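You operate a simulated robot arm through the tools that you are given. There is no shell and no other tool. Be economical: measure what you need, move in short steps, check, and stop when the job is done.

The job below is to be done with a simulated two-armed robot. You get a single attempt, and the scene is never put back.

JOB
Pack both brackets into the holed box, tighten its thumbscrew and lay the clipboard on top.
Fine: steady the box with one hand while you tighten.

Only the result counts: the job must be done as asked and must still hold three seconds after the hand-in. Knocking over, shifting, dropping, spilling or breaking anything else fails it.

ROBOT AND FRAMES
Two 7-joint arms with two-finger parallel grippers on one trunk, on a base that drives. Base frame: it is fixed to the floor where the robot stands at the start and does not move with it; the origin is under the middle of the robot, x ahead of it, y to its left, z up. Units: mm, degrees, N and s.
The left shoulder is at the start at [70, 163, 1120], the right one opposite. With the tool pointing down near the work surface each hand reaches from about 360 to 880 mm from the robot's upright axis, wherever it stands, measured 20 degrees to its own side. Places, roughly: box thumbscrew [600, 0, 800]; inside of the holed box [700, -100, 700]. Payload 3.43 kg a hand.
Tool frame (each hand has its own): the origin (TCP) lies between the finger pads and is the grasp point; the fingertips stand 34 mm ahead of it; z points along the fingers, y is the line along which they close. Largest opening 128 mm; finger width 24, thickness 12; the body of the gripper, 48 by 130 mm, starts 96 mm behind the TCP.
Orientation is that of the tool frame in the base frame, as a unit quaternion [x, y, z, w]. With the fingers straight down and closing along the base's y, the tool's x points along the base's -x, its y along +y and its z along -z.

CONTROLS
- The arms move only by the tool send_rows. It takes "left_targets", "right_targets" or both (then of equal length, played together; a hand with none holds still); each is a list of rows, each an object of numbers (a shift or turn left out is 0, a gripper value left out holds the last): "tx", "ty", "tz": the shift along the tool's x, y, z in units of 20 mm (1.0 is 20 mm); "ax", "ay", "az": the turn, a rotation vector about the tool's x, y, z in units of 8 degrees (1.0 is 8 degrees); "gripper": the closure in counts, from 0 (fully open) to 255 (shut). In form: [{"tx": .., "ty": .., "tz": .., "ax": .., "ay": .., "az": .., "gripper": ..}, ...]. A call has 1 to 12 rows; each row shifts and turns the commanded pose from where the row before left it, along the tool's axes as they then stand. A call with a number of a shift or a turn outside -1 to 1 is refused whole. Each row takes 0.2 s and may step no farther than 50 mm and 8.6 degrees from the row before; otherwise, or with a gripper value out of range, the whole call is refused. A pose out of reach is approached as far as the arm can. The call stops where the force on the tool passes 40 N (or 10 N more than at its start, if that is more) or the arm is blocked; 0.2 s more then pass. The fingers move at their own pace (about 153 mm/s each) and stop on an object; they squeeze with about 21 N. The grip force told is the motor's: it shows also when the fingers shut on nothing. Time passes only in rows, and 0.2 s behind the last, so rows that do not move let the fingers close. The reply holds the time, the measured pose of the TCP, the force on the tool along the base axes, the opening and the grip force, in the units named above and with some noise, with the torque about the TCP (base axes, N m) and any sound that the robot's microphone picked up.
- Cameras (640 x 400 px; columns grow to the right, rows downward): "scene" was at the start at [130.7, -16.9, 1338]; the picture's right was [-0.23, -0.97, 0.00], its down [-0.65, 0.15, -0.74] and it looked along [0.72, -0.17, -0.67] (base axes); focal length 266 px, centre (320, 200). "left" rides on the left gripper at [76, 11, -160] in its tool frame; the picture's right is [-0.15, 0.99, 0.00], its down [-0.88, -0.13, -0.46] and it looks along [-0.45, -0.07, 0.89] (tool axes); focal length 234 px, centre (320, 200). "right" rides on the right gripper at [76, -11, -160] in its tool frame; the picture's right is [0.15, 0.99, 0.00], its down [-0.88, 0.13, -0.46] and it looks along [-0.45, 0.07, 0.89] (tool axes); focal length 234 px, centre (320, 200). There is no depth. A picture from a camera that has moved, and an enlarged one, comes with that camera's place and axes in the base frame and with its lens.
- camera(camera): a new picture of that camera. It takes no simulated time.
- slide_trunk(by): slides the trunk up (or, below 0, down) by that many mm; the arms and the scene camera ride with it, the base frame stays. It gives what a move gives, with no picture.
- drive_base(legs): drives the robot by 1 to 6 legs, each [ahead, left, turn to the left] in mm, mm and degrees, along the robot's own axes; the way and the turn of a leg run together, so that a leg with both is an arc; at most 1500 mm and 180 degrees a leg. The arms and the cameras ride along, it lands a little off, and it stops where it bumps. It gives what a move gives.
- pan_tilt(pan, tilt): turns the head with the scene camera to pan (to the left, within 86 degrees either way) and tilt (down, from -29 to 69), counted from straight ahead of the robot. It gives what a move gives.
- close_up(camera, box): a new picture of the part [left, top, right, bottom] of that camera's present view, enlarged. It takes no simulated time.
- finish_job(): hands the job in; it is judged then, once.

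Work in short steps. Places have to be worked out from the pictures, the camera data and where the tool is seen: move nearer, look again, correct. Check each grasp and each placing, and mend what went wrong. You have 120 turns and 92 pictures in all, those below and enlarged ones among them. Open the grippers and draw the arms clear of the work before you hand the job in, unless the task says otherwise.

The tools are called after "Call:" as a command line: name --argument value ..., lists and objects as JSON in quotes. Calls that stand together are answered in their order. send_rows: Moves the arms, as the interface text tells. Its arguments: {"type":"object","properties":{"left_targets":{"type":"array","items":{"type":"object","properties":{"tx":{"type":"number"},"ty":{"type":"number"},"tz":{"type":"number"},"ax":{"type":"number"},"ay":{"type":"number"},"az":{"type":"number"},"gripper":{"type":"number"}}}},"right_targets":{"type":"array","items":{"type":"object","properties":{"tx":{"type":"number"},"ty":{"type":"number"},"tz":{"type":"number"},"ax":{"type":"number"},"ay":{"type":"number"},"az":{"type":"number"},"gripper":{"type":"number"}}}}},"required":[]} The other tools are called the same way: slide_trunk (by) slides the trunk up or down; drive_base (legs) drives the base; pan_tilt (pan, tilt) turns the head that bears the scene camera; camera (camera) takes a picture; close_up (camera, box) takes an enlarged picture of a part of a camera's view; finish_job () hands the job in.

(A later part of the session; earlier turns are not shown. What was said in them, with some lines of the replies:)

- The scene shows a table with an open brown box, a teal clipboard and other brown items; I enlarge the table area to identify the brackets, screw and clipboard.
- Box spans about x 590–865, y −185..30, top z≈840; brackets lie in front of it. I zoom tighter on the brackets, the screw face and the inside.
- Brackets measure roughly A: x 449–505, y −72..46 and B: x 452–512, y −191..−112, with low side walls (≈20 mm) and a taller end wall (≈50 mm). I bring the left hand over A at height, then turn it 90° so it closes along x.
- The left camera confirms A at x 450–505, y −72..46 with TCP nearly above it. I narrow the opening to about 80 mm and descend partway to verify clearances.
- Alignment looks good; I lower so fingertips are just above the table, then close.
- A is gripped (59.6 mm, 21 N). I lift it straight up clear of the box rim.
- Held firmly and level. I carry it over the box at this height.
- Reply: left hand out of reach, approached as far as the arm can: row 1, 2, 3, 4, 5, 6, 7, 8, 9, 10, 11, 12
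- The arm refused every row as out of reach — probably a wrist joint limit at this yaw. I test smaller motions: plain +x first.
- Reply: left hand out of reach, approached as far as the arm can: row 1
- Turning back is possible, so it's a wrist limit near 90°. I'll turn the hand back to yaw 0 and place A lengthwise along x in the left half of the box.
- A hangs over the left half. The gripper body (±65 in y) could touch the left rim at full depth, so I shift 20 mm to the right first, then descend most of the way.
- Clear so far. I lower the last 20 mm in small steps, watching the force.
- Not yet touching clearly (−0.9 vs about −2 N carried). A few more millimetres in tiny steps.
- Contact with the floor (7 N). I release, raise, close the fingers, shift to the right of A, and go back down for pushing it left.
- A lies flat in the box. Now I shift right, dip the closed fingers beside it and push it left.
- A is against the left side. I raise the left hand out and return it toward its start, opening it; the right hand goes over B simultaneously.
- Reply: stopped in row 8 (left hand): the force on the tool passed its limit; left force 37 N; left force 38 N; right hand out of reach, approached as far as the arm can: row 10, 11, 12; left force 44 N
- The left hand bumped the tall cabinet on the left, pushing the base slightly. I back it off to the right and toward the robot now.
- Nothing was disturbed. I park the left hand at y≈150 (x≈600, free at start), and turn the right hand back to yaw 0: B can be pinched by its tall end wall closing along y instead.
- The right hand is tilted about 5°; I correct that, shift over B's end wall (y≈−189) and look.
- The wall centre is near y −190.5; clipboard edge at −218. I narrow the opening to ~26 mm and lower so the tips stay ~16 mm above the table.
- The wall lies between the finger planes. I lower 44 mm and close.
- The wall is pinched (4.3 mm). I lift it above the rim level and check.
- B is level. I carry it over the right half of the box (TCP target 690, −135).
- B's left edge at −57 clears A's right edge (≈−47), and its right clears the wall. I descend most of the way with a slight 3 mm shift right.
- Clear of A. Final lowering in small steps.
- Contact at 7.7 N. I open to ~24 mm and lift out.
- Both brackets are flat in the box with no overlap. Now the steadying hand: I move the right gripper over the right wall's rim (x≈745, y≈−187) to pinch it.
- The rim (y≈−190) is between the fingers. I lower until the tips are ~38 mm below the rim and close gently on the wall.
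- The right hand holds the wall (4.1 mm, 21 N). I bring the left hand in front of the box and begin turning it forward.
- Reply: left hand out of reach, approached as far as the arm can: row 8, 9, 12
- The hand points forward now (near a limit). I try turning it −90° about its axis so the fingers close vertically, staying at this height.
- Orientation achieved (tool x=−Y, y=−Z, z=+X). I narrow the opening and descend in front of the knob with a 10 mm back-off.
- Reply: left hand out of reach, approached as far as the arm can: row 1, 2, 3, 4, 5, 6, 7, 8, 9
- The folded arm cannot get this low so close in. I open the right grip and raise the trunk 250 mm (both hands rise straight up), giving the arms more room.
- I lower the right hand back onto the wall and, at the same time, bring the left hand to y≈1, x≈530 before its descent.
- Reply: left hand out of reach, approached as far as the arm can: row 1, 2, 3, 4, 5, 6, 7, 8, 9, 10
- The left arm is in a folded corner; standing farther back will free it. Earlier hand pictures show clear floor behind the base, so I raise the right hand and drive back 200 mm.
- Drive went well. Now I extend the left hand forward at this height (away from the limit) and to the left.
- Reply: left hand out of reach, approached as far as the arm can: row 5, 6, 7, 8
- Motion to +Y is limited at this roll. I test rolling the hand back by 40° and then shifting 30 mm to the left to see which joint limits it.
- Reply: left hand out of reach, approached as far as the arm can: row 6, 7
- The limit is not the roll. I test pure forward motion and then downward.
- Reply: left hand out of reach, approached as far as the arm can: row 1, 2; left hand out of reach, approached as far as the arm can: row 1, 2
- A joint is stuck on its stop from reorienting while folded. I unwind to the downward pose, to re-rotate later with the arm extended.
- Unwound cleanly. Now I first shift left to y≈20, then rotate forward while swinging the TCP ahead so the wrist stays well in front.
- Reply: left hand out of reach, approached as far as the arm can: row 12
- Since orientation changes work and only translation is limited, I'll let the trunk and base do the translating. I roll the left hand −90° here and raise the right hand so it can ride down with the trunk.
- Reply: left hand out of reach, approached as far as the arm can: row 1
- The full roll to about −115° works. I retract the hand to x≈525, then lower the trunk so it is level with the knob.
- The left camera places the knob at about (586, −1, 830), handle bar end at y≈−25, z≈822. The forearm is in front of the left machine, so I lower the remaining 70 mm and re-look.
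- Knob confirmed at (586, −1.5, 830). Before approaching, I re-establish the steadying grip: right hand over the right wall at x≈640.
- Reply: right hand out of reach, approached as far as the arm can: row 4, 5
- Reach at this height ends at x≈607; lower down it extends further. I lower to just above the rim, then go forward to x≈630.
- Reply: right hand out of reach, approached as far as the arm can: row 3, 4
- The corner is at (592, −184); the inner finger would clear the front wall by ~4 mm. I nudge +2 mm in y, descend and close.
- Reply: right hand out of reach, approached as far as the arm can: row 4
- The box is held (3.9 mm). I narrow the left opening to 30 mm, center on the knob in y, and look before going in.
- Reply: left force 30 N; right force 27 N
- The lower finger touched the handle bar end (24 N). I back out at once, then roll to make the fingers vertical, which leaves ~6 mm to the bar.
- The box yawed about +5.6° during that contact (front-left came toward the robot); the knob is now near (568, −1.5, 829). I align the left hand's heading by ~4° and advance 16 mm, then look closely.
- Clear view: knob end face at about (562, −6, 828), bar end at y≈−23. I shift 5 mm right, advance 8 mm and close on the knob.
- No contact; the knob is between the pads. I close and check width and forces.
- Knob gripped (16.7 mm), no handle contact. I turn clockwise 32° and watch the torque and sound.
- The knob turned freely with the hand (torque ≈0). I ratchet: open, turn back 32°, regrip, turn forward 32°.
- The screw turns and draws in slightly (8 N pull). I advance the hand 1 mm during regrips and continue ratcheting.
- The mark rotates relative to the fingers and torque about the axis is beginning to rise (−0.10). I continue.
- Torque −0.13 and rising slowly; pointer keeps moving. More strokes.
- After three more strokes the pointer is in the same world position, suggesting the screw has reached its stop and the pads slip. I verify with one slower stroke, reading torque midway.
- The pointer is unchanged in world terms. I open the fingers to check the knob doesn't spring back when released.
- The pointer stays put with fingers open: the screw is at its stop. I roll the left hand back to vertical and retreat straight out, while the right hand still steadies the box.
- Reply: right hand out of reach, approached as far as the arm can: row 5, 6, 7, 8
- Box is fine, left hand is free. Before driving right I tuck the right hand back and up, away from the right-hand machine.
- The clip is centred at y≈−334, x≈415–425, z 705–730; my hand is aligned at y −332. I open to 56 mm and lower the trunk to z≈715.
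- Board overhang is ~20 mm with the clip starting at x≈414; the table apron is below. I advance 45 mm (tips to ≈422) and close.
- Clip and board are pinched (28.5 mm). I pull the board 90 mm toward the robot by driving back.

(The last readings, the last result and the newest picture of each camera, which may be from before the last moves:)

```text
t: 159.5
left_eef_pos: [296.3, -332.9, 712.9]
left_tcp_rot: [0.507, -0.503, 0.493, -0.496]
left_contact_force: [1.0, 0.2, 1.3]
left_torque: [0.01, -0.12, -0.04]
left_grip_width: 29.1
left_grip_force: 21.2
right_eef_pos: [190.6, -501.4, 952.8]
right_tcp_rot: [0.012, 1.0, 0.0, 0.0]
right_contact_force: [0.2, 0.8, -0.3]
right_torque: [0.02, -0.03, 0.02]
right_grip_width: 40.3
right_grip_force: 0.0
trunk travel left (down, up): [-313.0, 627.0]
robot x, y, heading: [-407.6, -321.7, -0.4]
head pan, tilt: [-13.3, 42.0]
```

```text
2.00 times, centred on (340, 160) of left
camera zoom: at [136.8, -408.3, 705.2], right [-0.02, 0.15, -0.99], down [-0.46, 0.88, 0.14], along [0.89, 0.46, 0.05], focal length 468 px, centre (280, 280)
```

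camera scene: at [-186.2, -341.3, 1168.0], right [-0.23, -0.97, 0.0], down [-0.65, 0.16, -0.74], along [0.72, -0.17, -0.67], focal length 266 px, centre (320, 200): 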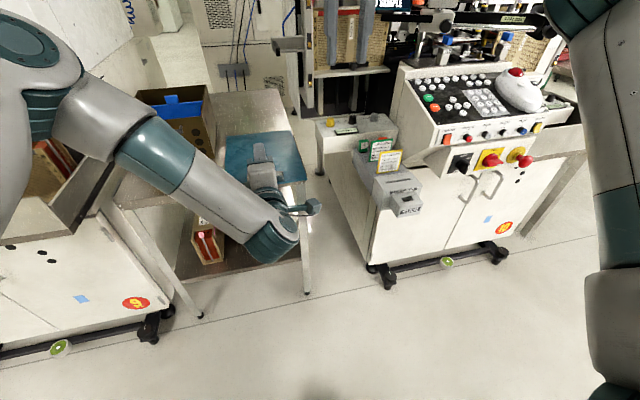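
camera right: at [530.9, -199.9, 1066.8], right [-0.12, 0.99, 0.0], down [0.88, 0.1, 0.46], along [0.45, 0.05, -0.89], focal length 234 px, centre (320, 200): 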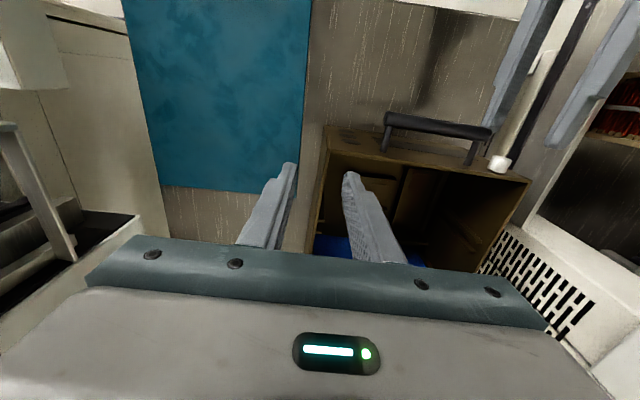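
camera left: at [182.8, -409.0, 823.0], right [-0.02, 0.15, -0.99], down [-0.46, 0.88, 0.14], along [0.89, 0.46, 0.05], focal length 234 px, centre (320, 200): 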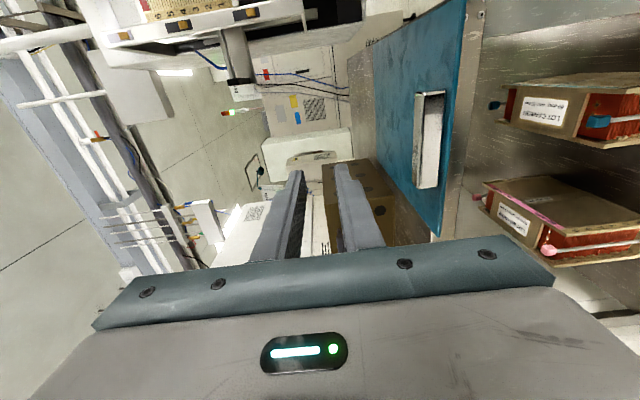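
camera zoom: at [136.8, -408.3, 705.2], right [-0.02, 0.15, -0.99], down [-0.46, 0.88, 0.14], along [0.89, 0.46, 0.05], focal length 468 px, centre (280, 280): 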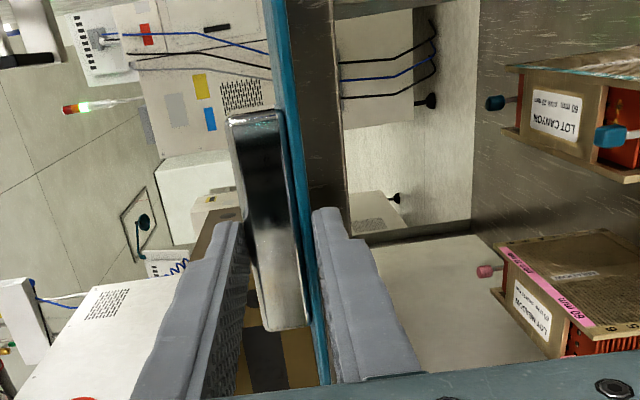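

The board followed; it now overhangs ~110 mm. I open slightly, advance 58 mm for a deep grip and close again.

Call:
send_rows --left_targets '[{"gripper": 165}, {}, {"tz": 0.75}, {"tz": 0.75}, {"tz": 0.75}, {"tz": 0.65}, {}, {"gripper": 255}, {}, {}, {}]'

Call:
close_up --camera "left" --box '[220, 60, 460, 260]'

```text
t: 161.9
left_eef_pos: [355.9, -331.7, 713.4]
left_tcp_rot: [0.507, -0.502, 0.494, -0.497]
left_contact_force: [3.5, -0.2, 7.4]
left_torque: [0.0, -0.58, -0.06]
left_grip_width: 29.1
left_grip_force: 21.6
right_eef_pos: [191.3, -501.5, 952.3]
right_tcp_rot: [0.013, 1.0, 0.0, 0.001]
right_contact_force: [-0.1, 0.3, 0.1]
right_torque: [-0.04, -0.02, 0.01]
right_grip_width: 40.2
right_grip_force: 0.0
trunk travel left (down, up): [-313.0, 627.0]
robot x, y, heading: [-407.2, -325.4, -0.2]
head pan, tilt: [-13.3, 42.0]
```

```text
2.00 times, centred on (340, 160) of left
camera zoom: at [195.5, -407.6, 705.5], right [-0.02, 0.15, -0.99], down [-0.46, 0.88, 0.14], along [0.89, 0.46, 0.05], focal length 468 px, centre (280, 280)
```

zoom: 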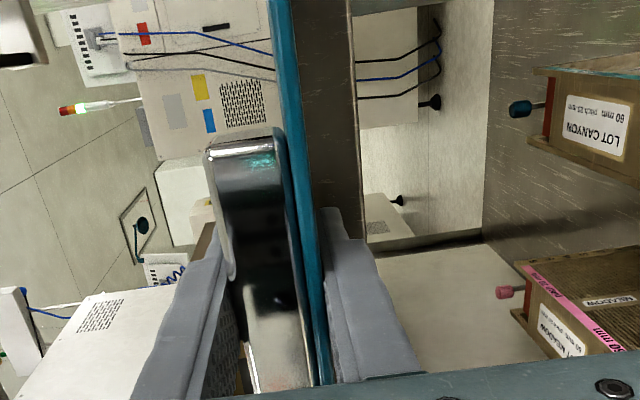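

Deep grip is made (29.1 mm). I lift with the trunk by 200 mm and check the board's attitude.

Call:
slide_trunk --by 200

Call:
camera --camera "scene"

Call:
close_up --camera "left" --box '[220, 60, 460, 260]'

```text
t: 164.0
left_eef_pos: [356.7, -331.5, 911.7]
left_tcp_rot: [0.506, -0.503, 0.494, -0.497]
left_contact_force: [0.0, 0.0, -2.5]
left_torque: [0.03, 0.22, -0.02]
left_grip_width: 29.0
left_grip_force: 20.7
right_eef_pos: [194.3, -501.9, 1151.7]
right_tcp_rot: [0.012, 1.0, 0.0, -0.001]
right_contact_force: [-0.1, -1.1, -1.1]
right_torque: [0.01, 0.0, -0.02]
right_grip_width: 40.6
right_grip_force: 0.0
trunk travel left (down, up): [-513.0, 427.0]
robot x, y, heading: [-407.1, -322.8, -0.4]
head pan, tilt: [-13.3, 42.0]
```

```text
12 pictures are left
camera scene: at [-275.8, -340.4, 1250.8], right [-0.23, -0.97, 0.0], down [-0.65, 0.16, -0.74], along [0.72, -0.17, -0.67], focal length 266 px, centre (320, 200)
```

scene: 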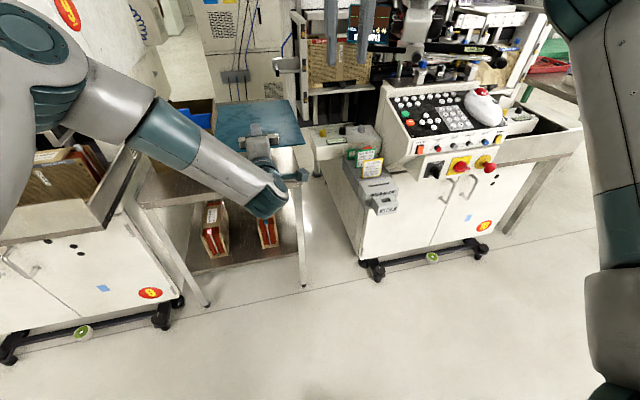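

```text
2.00 times, centred on (340, 160) of left
camera zoom: at [196.0, -407.5, 904.1], right [-0.02, 0.15, -0.99], down [-0.46, 0.88, 0.14], along [0.89, 0.46, 0.05], focal length 468 px, centre (280, 280)
```

zoom: 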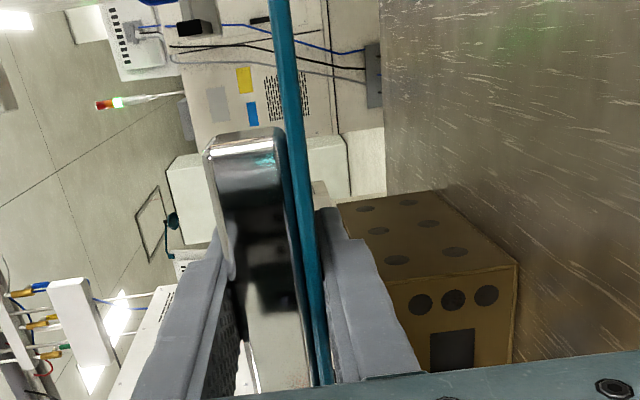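

The board weighs only ~2.5 N and hangs level, but such a deep grip would put the lower finger over the box handle. I set it back down, and regrip with ~40 mm overlap.

Call:
slide_trunk --by -199

Call:
send_rows --left_targets '[{"gripper": 180}, {}, {"tz": -0.6}, {"tz": -0.6}, {"tz": -0.55}, {}, {"gripper": 255}, {}, {}, {}]'

Call:
slide_trunk --by 200

Call:
close_up --camera "left" --box '[220, 60, 460, 260]'

```text
t: 166.2
left_eef_pos: [356.6, -330.0, 714.8]
left_tcp_rot: [0.507, -0.503, 0.494, -0.496]
left_contact_force: [2.0, -0.1, 1.2]
left_torque: [0.01, -0.72, -0.05]
left_grip_width: 28.8
left_grip_force: 20.6
right_eef_pos: [192.8, -500.8, 953.9]
right_tcp_rot: [0.013, 1.0, -0.001, -0.001]
right_contact_force: [0.2, -0.4, 0.3]
right_torque: [0.02, -0.01, 0.0]
right_grip_width: 40.1
right_grip_force: 0.2
trunk travel left (down, up): [-314.0, 626.0]
robot x, y, heading: [-407.2, -324.9, -0.3]
head pan, tilt: [-13.3, 42.0]
```

```text
t: 168.4
left_eef_pos: [320.6, -329.4, 715.6]
left_tcp_rot: [0.507, -0.503, 0.494, -0.496]
left_contact_force: [-0.8, 0.6, 0.9]
left_torque: [0.04, -0.62, 0.03]
left_grip_width: 28.8
left_grip_force: 21.5
right_eef_pos: [193.2, -500.6, 953.1]
right_tcp_rot: [0.012, 1.0, 0.001, 0.0]
right_contact_force: [0.2, 0.0, 0.1]
right_torque: [-0.01, 0.04, 0.01]
right_grip_width: 40.1
right_grip_force: 0.1
trunk travel left (down, up): [-314.0, 626.0]
robot x, y, heading: [-407.0, -320.8, -0.1]
head pan, tilt: [-13.3, 42.0]
```

```text
t: 170.6
left_eef_pos: [321.3, -329.4, 914.1]
left_tcp_rot: [0.507, -0.503, 0.493, -0.497]
left_contact_force: [-0.1, 0.1, -2.9]
left_torque: [-0.03, 0.32, -0.02]
left_grip_width: 28.7
left_grip_force: 20.4
right_eef_pos: [193.7, -500.9, 1152.4]
right_tcp_rot: [0.012, 1.0, 0.0, -0.001]
right_contact_force: [0.5, -0.3, 0.6]
right_torque: [0.01, -0.01, 0.03]
right_grip_width: 40.0
right_grip_force: 0.0
trunk travel left (down, up): [-514.0, 426.0]
robot x, y, heading: [-406.4, -322.8, -0.2]
head pan, tilt: [-13.3, 42.0]
```

```text
2.00 times, centred on (340, 160) of left
camera zoom: at [161.4, -406.2, 906.5], right [-0.02, 0.15, -0.99], down [-0.46, 0.88, 0.14], along [0.89, 0.46, 0.05], focal length 468 px, centre (280, 280)
```

zoom: 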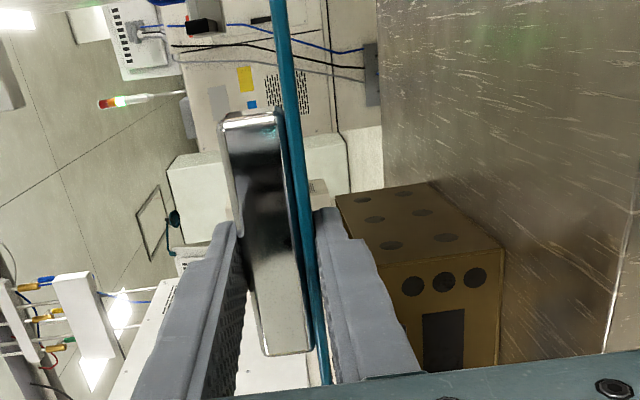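

Grip is good with CoM about 120 mm ahead. I drive left 255 mm, then forward 178 mm to bring the board over the box.

Call:
drive_base --legs '[[0, 255, 0], [178, 0, 0]]'

Call:
send_rows --left_targets '[{"ay": -0.4}, {}, {}]'

Call:
camera --camera "scene"

```text
t: 173.5
left_eef_pos: [500.6, -79.0, 913.8]
left_tcp_rot: [0.505, -0.505, 0.495, -0.495]
left_contact_force: [0.1, 0.4, -3.2]
left_torque: [-0.01, 0.35, 0.02]
left_grip_width: 28.6
left_grip_force: 21.2
right_eef_pos: [373.3, -251.0, 1152.4]
right_tcp_rot: [0.014, 1.0, 0.0, 0.0]
right_contact_force: [0.3, -0.1, 0.8]
right_torque: [0.0, 0.05, 0.01]
right_grip_width: 40.2
right_grip_force: 0.0
trunk travel left (down, up): [-514.0, 426.0]
robot x, y, heading: [-227.4, -69.8, -0.5]
head pan, tilt: [-13.3, 42.0]
```

```text
t: 174.3
left_eef_pos: [499.8, -78.7, 914.8]
left_tcp_rot: [0.52, -0.49, 0.481, -0.508]
left_contact_force: [-0.2, 0.7, -2.7]
left_torque: [0.0, 0.35, 0.02]
left_grip_width: 28.4
left_grip_force: 21.2
right_eef_pos: [370.7, -250.3, 1153.5]
right_tcp_rot: [0.015, 1.0, 0.0, 0.0]
right_contact_force: [1.0, -0.5, 0.6]
right_torque: [-0.02, -0.03, -0.02]
right_grip_width: 40.1
right_grip_force: 0.1
trunk travel left (down, up): [-514.0, 426.0]
robot x, y, heading: [-223.8, -70.0, -0.4]
head pan, tilt: [-13.3, 42.0]
```

```text
9 pictures are left
camera scene: at [-96.4, -87.5, 1252.0], right [-0.24, -0.97, 0.0], down [-0.65, 0.16, -0.74], along [0.72, -0.18, -0.67], focal length 266 px, centre (320, 200)
```

scene: 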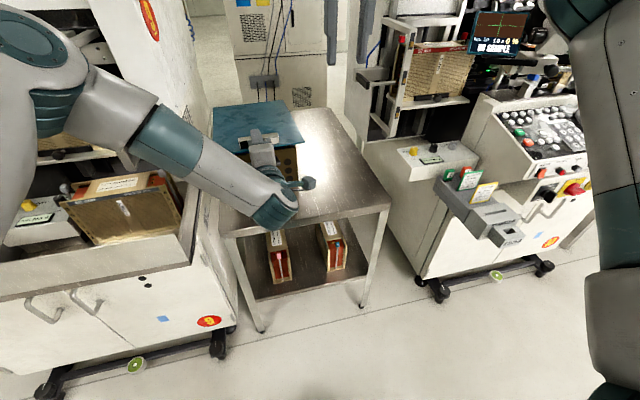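

The board is over the box. I lower 48 mm with the trunk, then finish in small steps with force checks.

Call:
slide_trunk --by -48

Call:
send_rows --left_targets '[{"ty": 0.15}, {"ty": 0.1}, {}]'

Call:
close_up --camera "left" --box '[220, 60, 460, 260]'

```text
t: 175.2
left_eef_pos: [501.1, -79.9, 867.6]
left_tcp_rot: [0.52, -0.491, 0.48, -0.508]
left_contact_force: [0.6, 0.7, -2.7]
left_torque: [0.01, 0.37, 0.0]
left_grip_width: 28.7
left_grip_force: 21.3
right_eef_pos: [371.3, -250.7, 1105.0]
right_tcp_rot: [0.015, 1.0, 0.0, 0.0]
right_contact_force: [-0.7, -0.2, 0.8]
right_torque: [-0.03, 0.02, 0.01]
right_grip_width: 40.0
right_grip_force: 0.1
trunk travel left (down, up): [-466.0, 474.0]
robot x, y, heading: [-226.5, -69.8, -0.6]
head pan, tilt: [-13.3, 42.0]
```

```text
t: 176.0
left_eef_pos: [501.3, -80.4, 862.6]
left_tcp_rot: [0.519, -0.49, 0.48, -0.51]
left_contact_force: [-0.3, -0.9, -3.0]
left_torque: [-0.03, 0.36, 0.01]
left_grip_width: 28.7
left_grip_force: 21.5
right_eef_pos: [371.3, -251.1, 1105.2]
right_tcp_rot: [0.015, 1.0, 0.0, 0.0]
right_contact_force: [-0.6, 0.5, -0.8]
right_torque: [-0.01, -0.03, 0.0]
right_grip_width: 40.5
right_grip_force: 0.2
trunk travel left (down, up): [-466.0, 474.0]
robot x, y, heading: [-228.6, -68.0, -0.7]
head pan, tilt: [-13.3, 42.0]
```

```text
2.00 times, centred on (340, 160) of left
camera zoom: at [345.3, -164.7, 853.8], right [-0.03, 0.15, -0.99], down [-0.5, 0.85, 0.14], along [0.86, 0.5, 0.05], focal length 468 px, centre (280, 280)
```

zoom: 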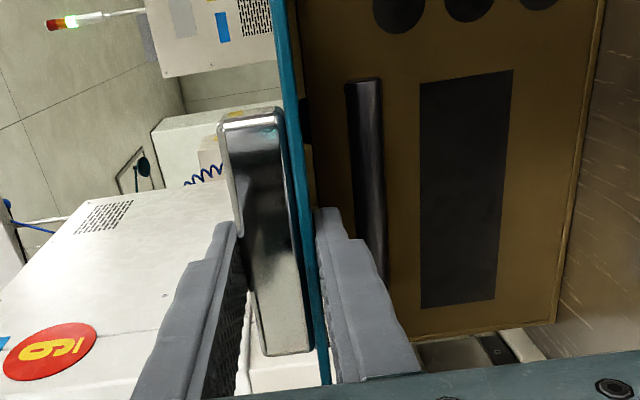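

Still ~8 mm above the rim; the lower finger is short of the handle. I continue in 2 mm steps.

Call:
send_rows --left_targets '[{"ty": 0.1}, {"ty": 0.1}, {}]'

Call:
send_rows --left_targets '[{"ty": 0.1}, {"ty": 0.05}, {}]'

```text
t: 176.8
left_eef_pos: [500.3, -78.9, 857.7]
left_tcp_rot: [0.519, -0.49, 0.481, -0.509]
left_contact_force: [0.9, -1.9, 1.5]
left_torque: [0.03, -0.73, -0.16]
left_grip_width: 28.6
left_grip_force: 20.9
right_eef_pos: [371.4, -250.7, 1106.5]
right_tcp_rot: [0.016, 1.0, 0.001, -0.001]
right_contact_force: [-0.2, -0.2, 1.0]
right_torque: [0.0, 0.0, -0.03]
right_grip_width: 40.1
right_grip_force: 0.0
trunk travel left (down, up): [-466.0, 474.0]
robot x, y, heading: [-226.4, -66.1, -0.7]
head pan, tilt: [-13.3, 42.0]
```

```text
t: 177.6
left_eef_pos: [500.5, -79.1, 855.7]
left_tcp_rot: [0.519, -0.49, 0.481, -0.509]
left_contact_force: [-1.0, 0.6, 1.5]
left_torque: [0.07, -0.58, -0.02]
left_grip_width: 28.9
left_grip_force: 20.8
right_eef_pos: [371.6, -250.9, 1104.3]
right_tcp_rot: [0.015, 1.0, 0.0, 0.001]
right_contact_force: [-0.4, -0.8, 0.1]
right_torque: [0.0, 0.03, 0.04]
right_grip_width: 40.1
right_grip_force: 0.0
trunk travel left (down, up): [-466.0, 474.0]
robot x, y, heading: [-225.6, -69.3, -0.6]
head pan, tilt: [-13.3, 42.0]
```

The board rests on the box (load now supported). I open just a little (≈35 mm), retreat, and look.

Call:
send_rows --left_targets '[{"gripper": 185}, {}, {}, {"tz": -0.4}, {"tz": -0.8}, {"tz": -0.8}, {"tz": -0.8}, {"tz": -0.7}, {}]'

Call:
camera --camera "scene"

Call:
camera --camera "left"

```text
t: 179.6
left_eef_pos: [430.4, -83.5, 856.2]
left_tcp_rot: [0.519, -0.49, 0.481, -0.509]
left_contact_force: [-0.6, -0.9, 0.1]
left_torque: [-0.02, -0.01, -0.02]
left_grip_width: 35.1
left_grip_force: 0.2
right_eef_pos: [373.3, -249.9, 1105.5]
right_tcp_rot: [0.015, 1.0, 0.0, -0.001]
right_contact_force: [0.8, 0.1, 0.1]
right_torque: [-0.03, -0.01, 0.01]
right_grip_width: 40.1
right_grip_force: 0.0
trunk travel left (down, up): [-466.0, 474.0]
robot x, y, heading: [-224.3, -68.6, -0.7]
head pan, tilt: [-13.3, 42.0]
```

```text
7 pictures are left
camera scene: at [-96.5, -87.3, 1204.0], right [-0.24, -0.97, 0.0], down [-0.65, 0.16, -0.74], along [0.72, -0.18, -0.67], focal length 266 px, centre (320, 200)
```

scene: 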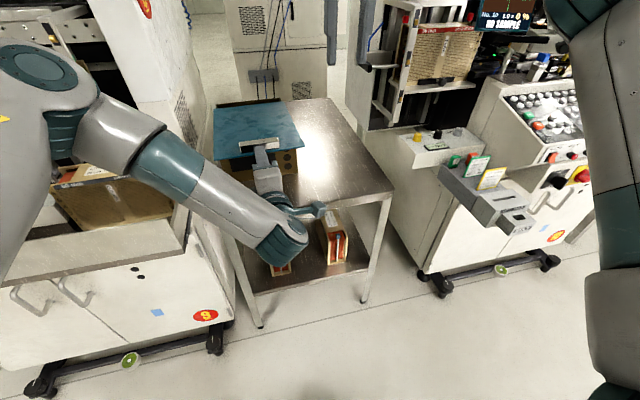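

```text
6 pictures are left
camera left: at [274.9, -168.0, 847.3], right [-0.03, 0.15, -0.99], down [-0.5, 0.85, 0.14], along [0.86, 0.5, 0.05], focal length 234 px, centre (320, 200)
```

left: 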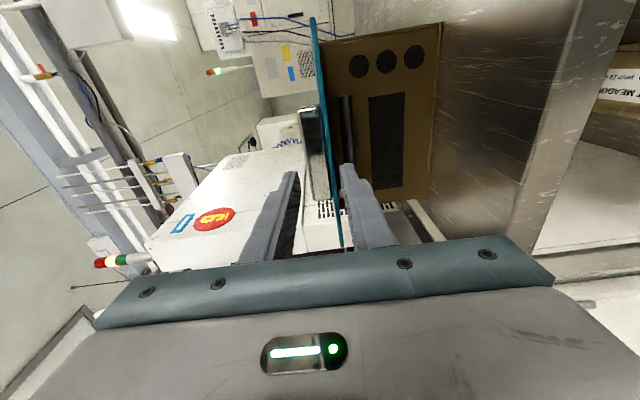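

The board lies level on the box but sits ~45 mm toward the robot. I close the fingers, raise 2 mm, and push the clip face forward until the board is centred (TCP x≈525).

Call:
send_rows --left_targets '[{"gripper": 255, "ty": -0.1}, {}, {"tz": 0.9}, {"tz": 0.9}, {"tz": 0.4}, {"tz": 0.4}, {"tz": 0.4}, {"tz": 0.4}, {"tz": 0.4}, {"tz": 0.4}, {"tz": 0.4}, {}]'

Call:
close_up --camera "scene" --box '[190, 70, 330, 230]'

```text
t: 182.2
left_eef_pos: [522.4, -78.8, 858.2]
left_tcp_rot: [0.519, -0.49, 0.48, -0.509]
left_contact_force: [0.5, -0.4, -0.3]
left_torque: [0.02, -0.02, 0.04]
left_grip_width: 0.0
left_grip_force: 20.5
right_eef_pos: [372.6, -251.0, 1104.1]
right_tcp_rot: [0.015, 1.0, 0.0, -0.001]
right_contact_force: [0.3, -0.1, 0.3]
right_torque: [0.02, 0.03, -0.04]
right_grip_width: 39.9
right_grip_force: 0.0
trunk travel left (down, up): [-466.0, 474.0]
robot x, y, heading: [-228.2, -69.0, -0.7]
head pan, tilt: [-13.3, 42.0]
```

```text
2.50 times, centred on (260, 150) of scene
camera zoom: at [-96.5, -87.4, 1204.0], right [-0.24, -0.97, 0.0], down [-0.65, 0.16, -0.74], along [0.72, -0.18, -0.67], focal length 666 px, centre (470, 325)
```

zoom: 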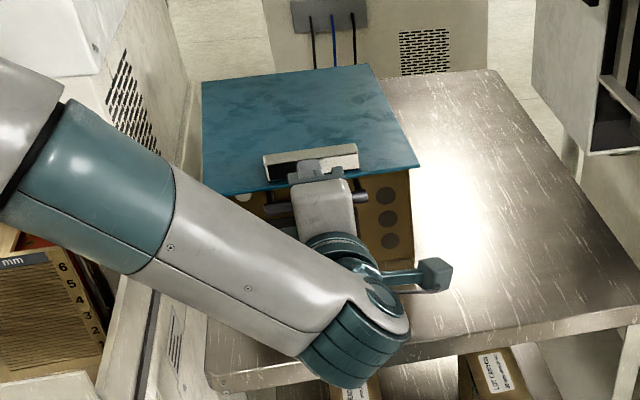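

The board is now at x 553–850, y −193..50, covering the box top and lying flat. I withdraw the left hand, open both grippers and drive back clear.

Call:
send_rows --left_targets '[{"tz": -0.5}, {"tz": -0.8}, {"tz": -0.8}, {"tz": -0.8}, {"tz": -0.8}, {"gripper": 0}, {}, {}]' --right_targets '[{}, {}, {}, {}, {}, {"gripper": 0}, {}, {}]'

Call:
drive_base --legs '[[-150, 0, 0]]'

Call:
camera --camera "scene"

Call:
camera --camera "left"

```text
t: 184.0
left_eef_pos: [449.8, -80.9, 858.3]
left_tcp_rot: [0.52, -0.49, 0.48, -0.509]
left_contact_force: [0.1, 0.9, -1.1]
left_torque: [-0.04, 0.01, -0.03]
left_grip_width: 127.9
left_grip_force: 0.0
right_eef_pos: [371.3, -251.2, 1105.0]
right_tcp_rot: [0.015, 1.0, 0.0, 0.0]
right_contact_force: [-0.2, -0.3, 0.6]
right_torque: [0.0, 0.01, -0.02]
right_grip_width: 127.9
right_grip_force: 0.0
trunk travel left (down, up): [-466.0, 474.0]
robot x, y, heading: [-228.7, -67.9, -0.6]
head pan, tilt: [-13.3, 42.0]
```

```text
t: 185.4
left_eef_pos: [302.2, -77.4, 857.9]
left_tcp_rot: [0.52, -0.489, 0.48, -0.51]
left_contact_force: [0.4, 0.8, 0.0]
left_torque: [-0.02, 0.03, 0.01]
left_grip_width: 127.8
left_grip_force: 0.0
right_eef_pos: [223.4, -246.6, 1105.8]
right_tcp_rot: [0.013, 1.0, -0.001, 0.0]
right_contact_force: [-1.2, -0.1, 0.0]
right_torque: [0.04, -0.01, 0.03]
right_grip_width: 128.2
right_grip_force: 0.0
trunk travel left (down, up): [-466.0, 474.0]
robot x, y, heading: [-376.8, -68.5, -0.5]
head pan, tilt: [-13.3, 42.0]
```

```text
4 pictures are left
camera scene: at [-246.3, -85.5, 1204.1], right [-0.23, -0.97, 0.0], down [-0.65, 0.16, -0.74], along [0.72, -0.17, -0.67], focal length 266 px, centre (320, 200)
```

scene: 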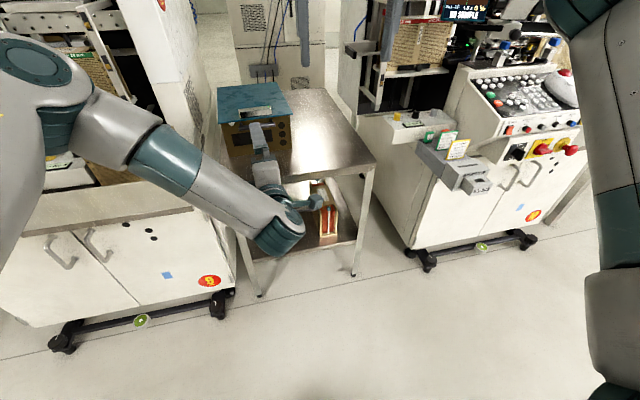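

```text
3 pictures are left
camera left: at [145.4, -163.0, 849.9], right [-0.03, 0.15, -0.99], down [-0.51, 0.85, 0.14], along [0.86, 0.51, 0.05], focal length 234 px, centre (320, 200)
```

left: 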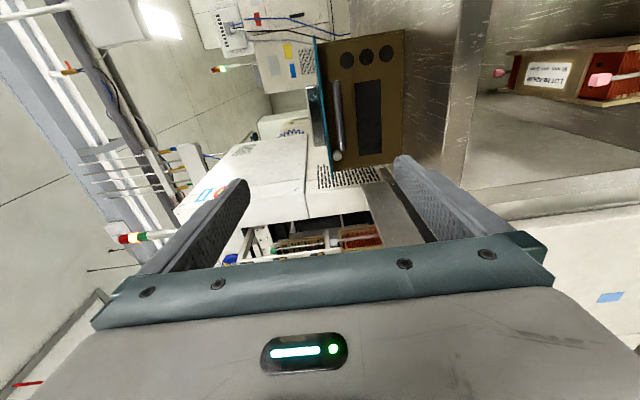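

The clipboard is resting flat on the box, the arms are clear and both grippers are open, so I hand the job in.

Call:
finish_job

```text
The job is handed in.
```

I packed both brackets flat in the holed box, tightened its thumbscrew to its stop, and laid the clipboard flat on top. I steadied the box with the right hand during the tightening.

- **Box moved slightly:** before the tightening, the left hand touched the box's handle and turned the box by about 5–6° on the table.
- **Cabinet bump:** earlier, the left hand also bumped the tall cabinet on the left, with a push of about 40 N. I saw nothing displaced there afterwards.
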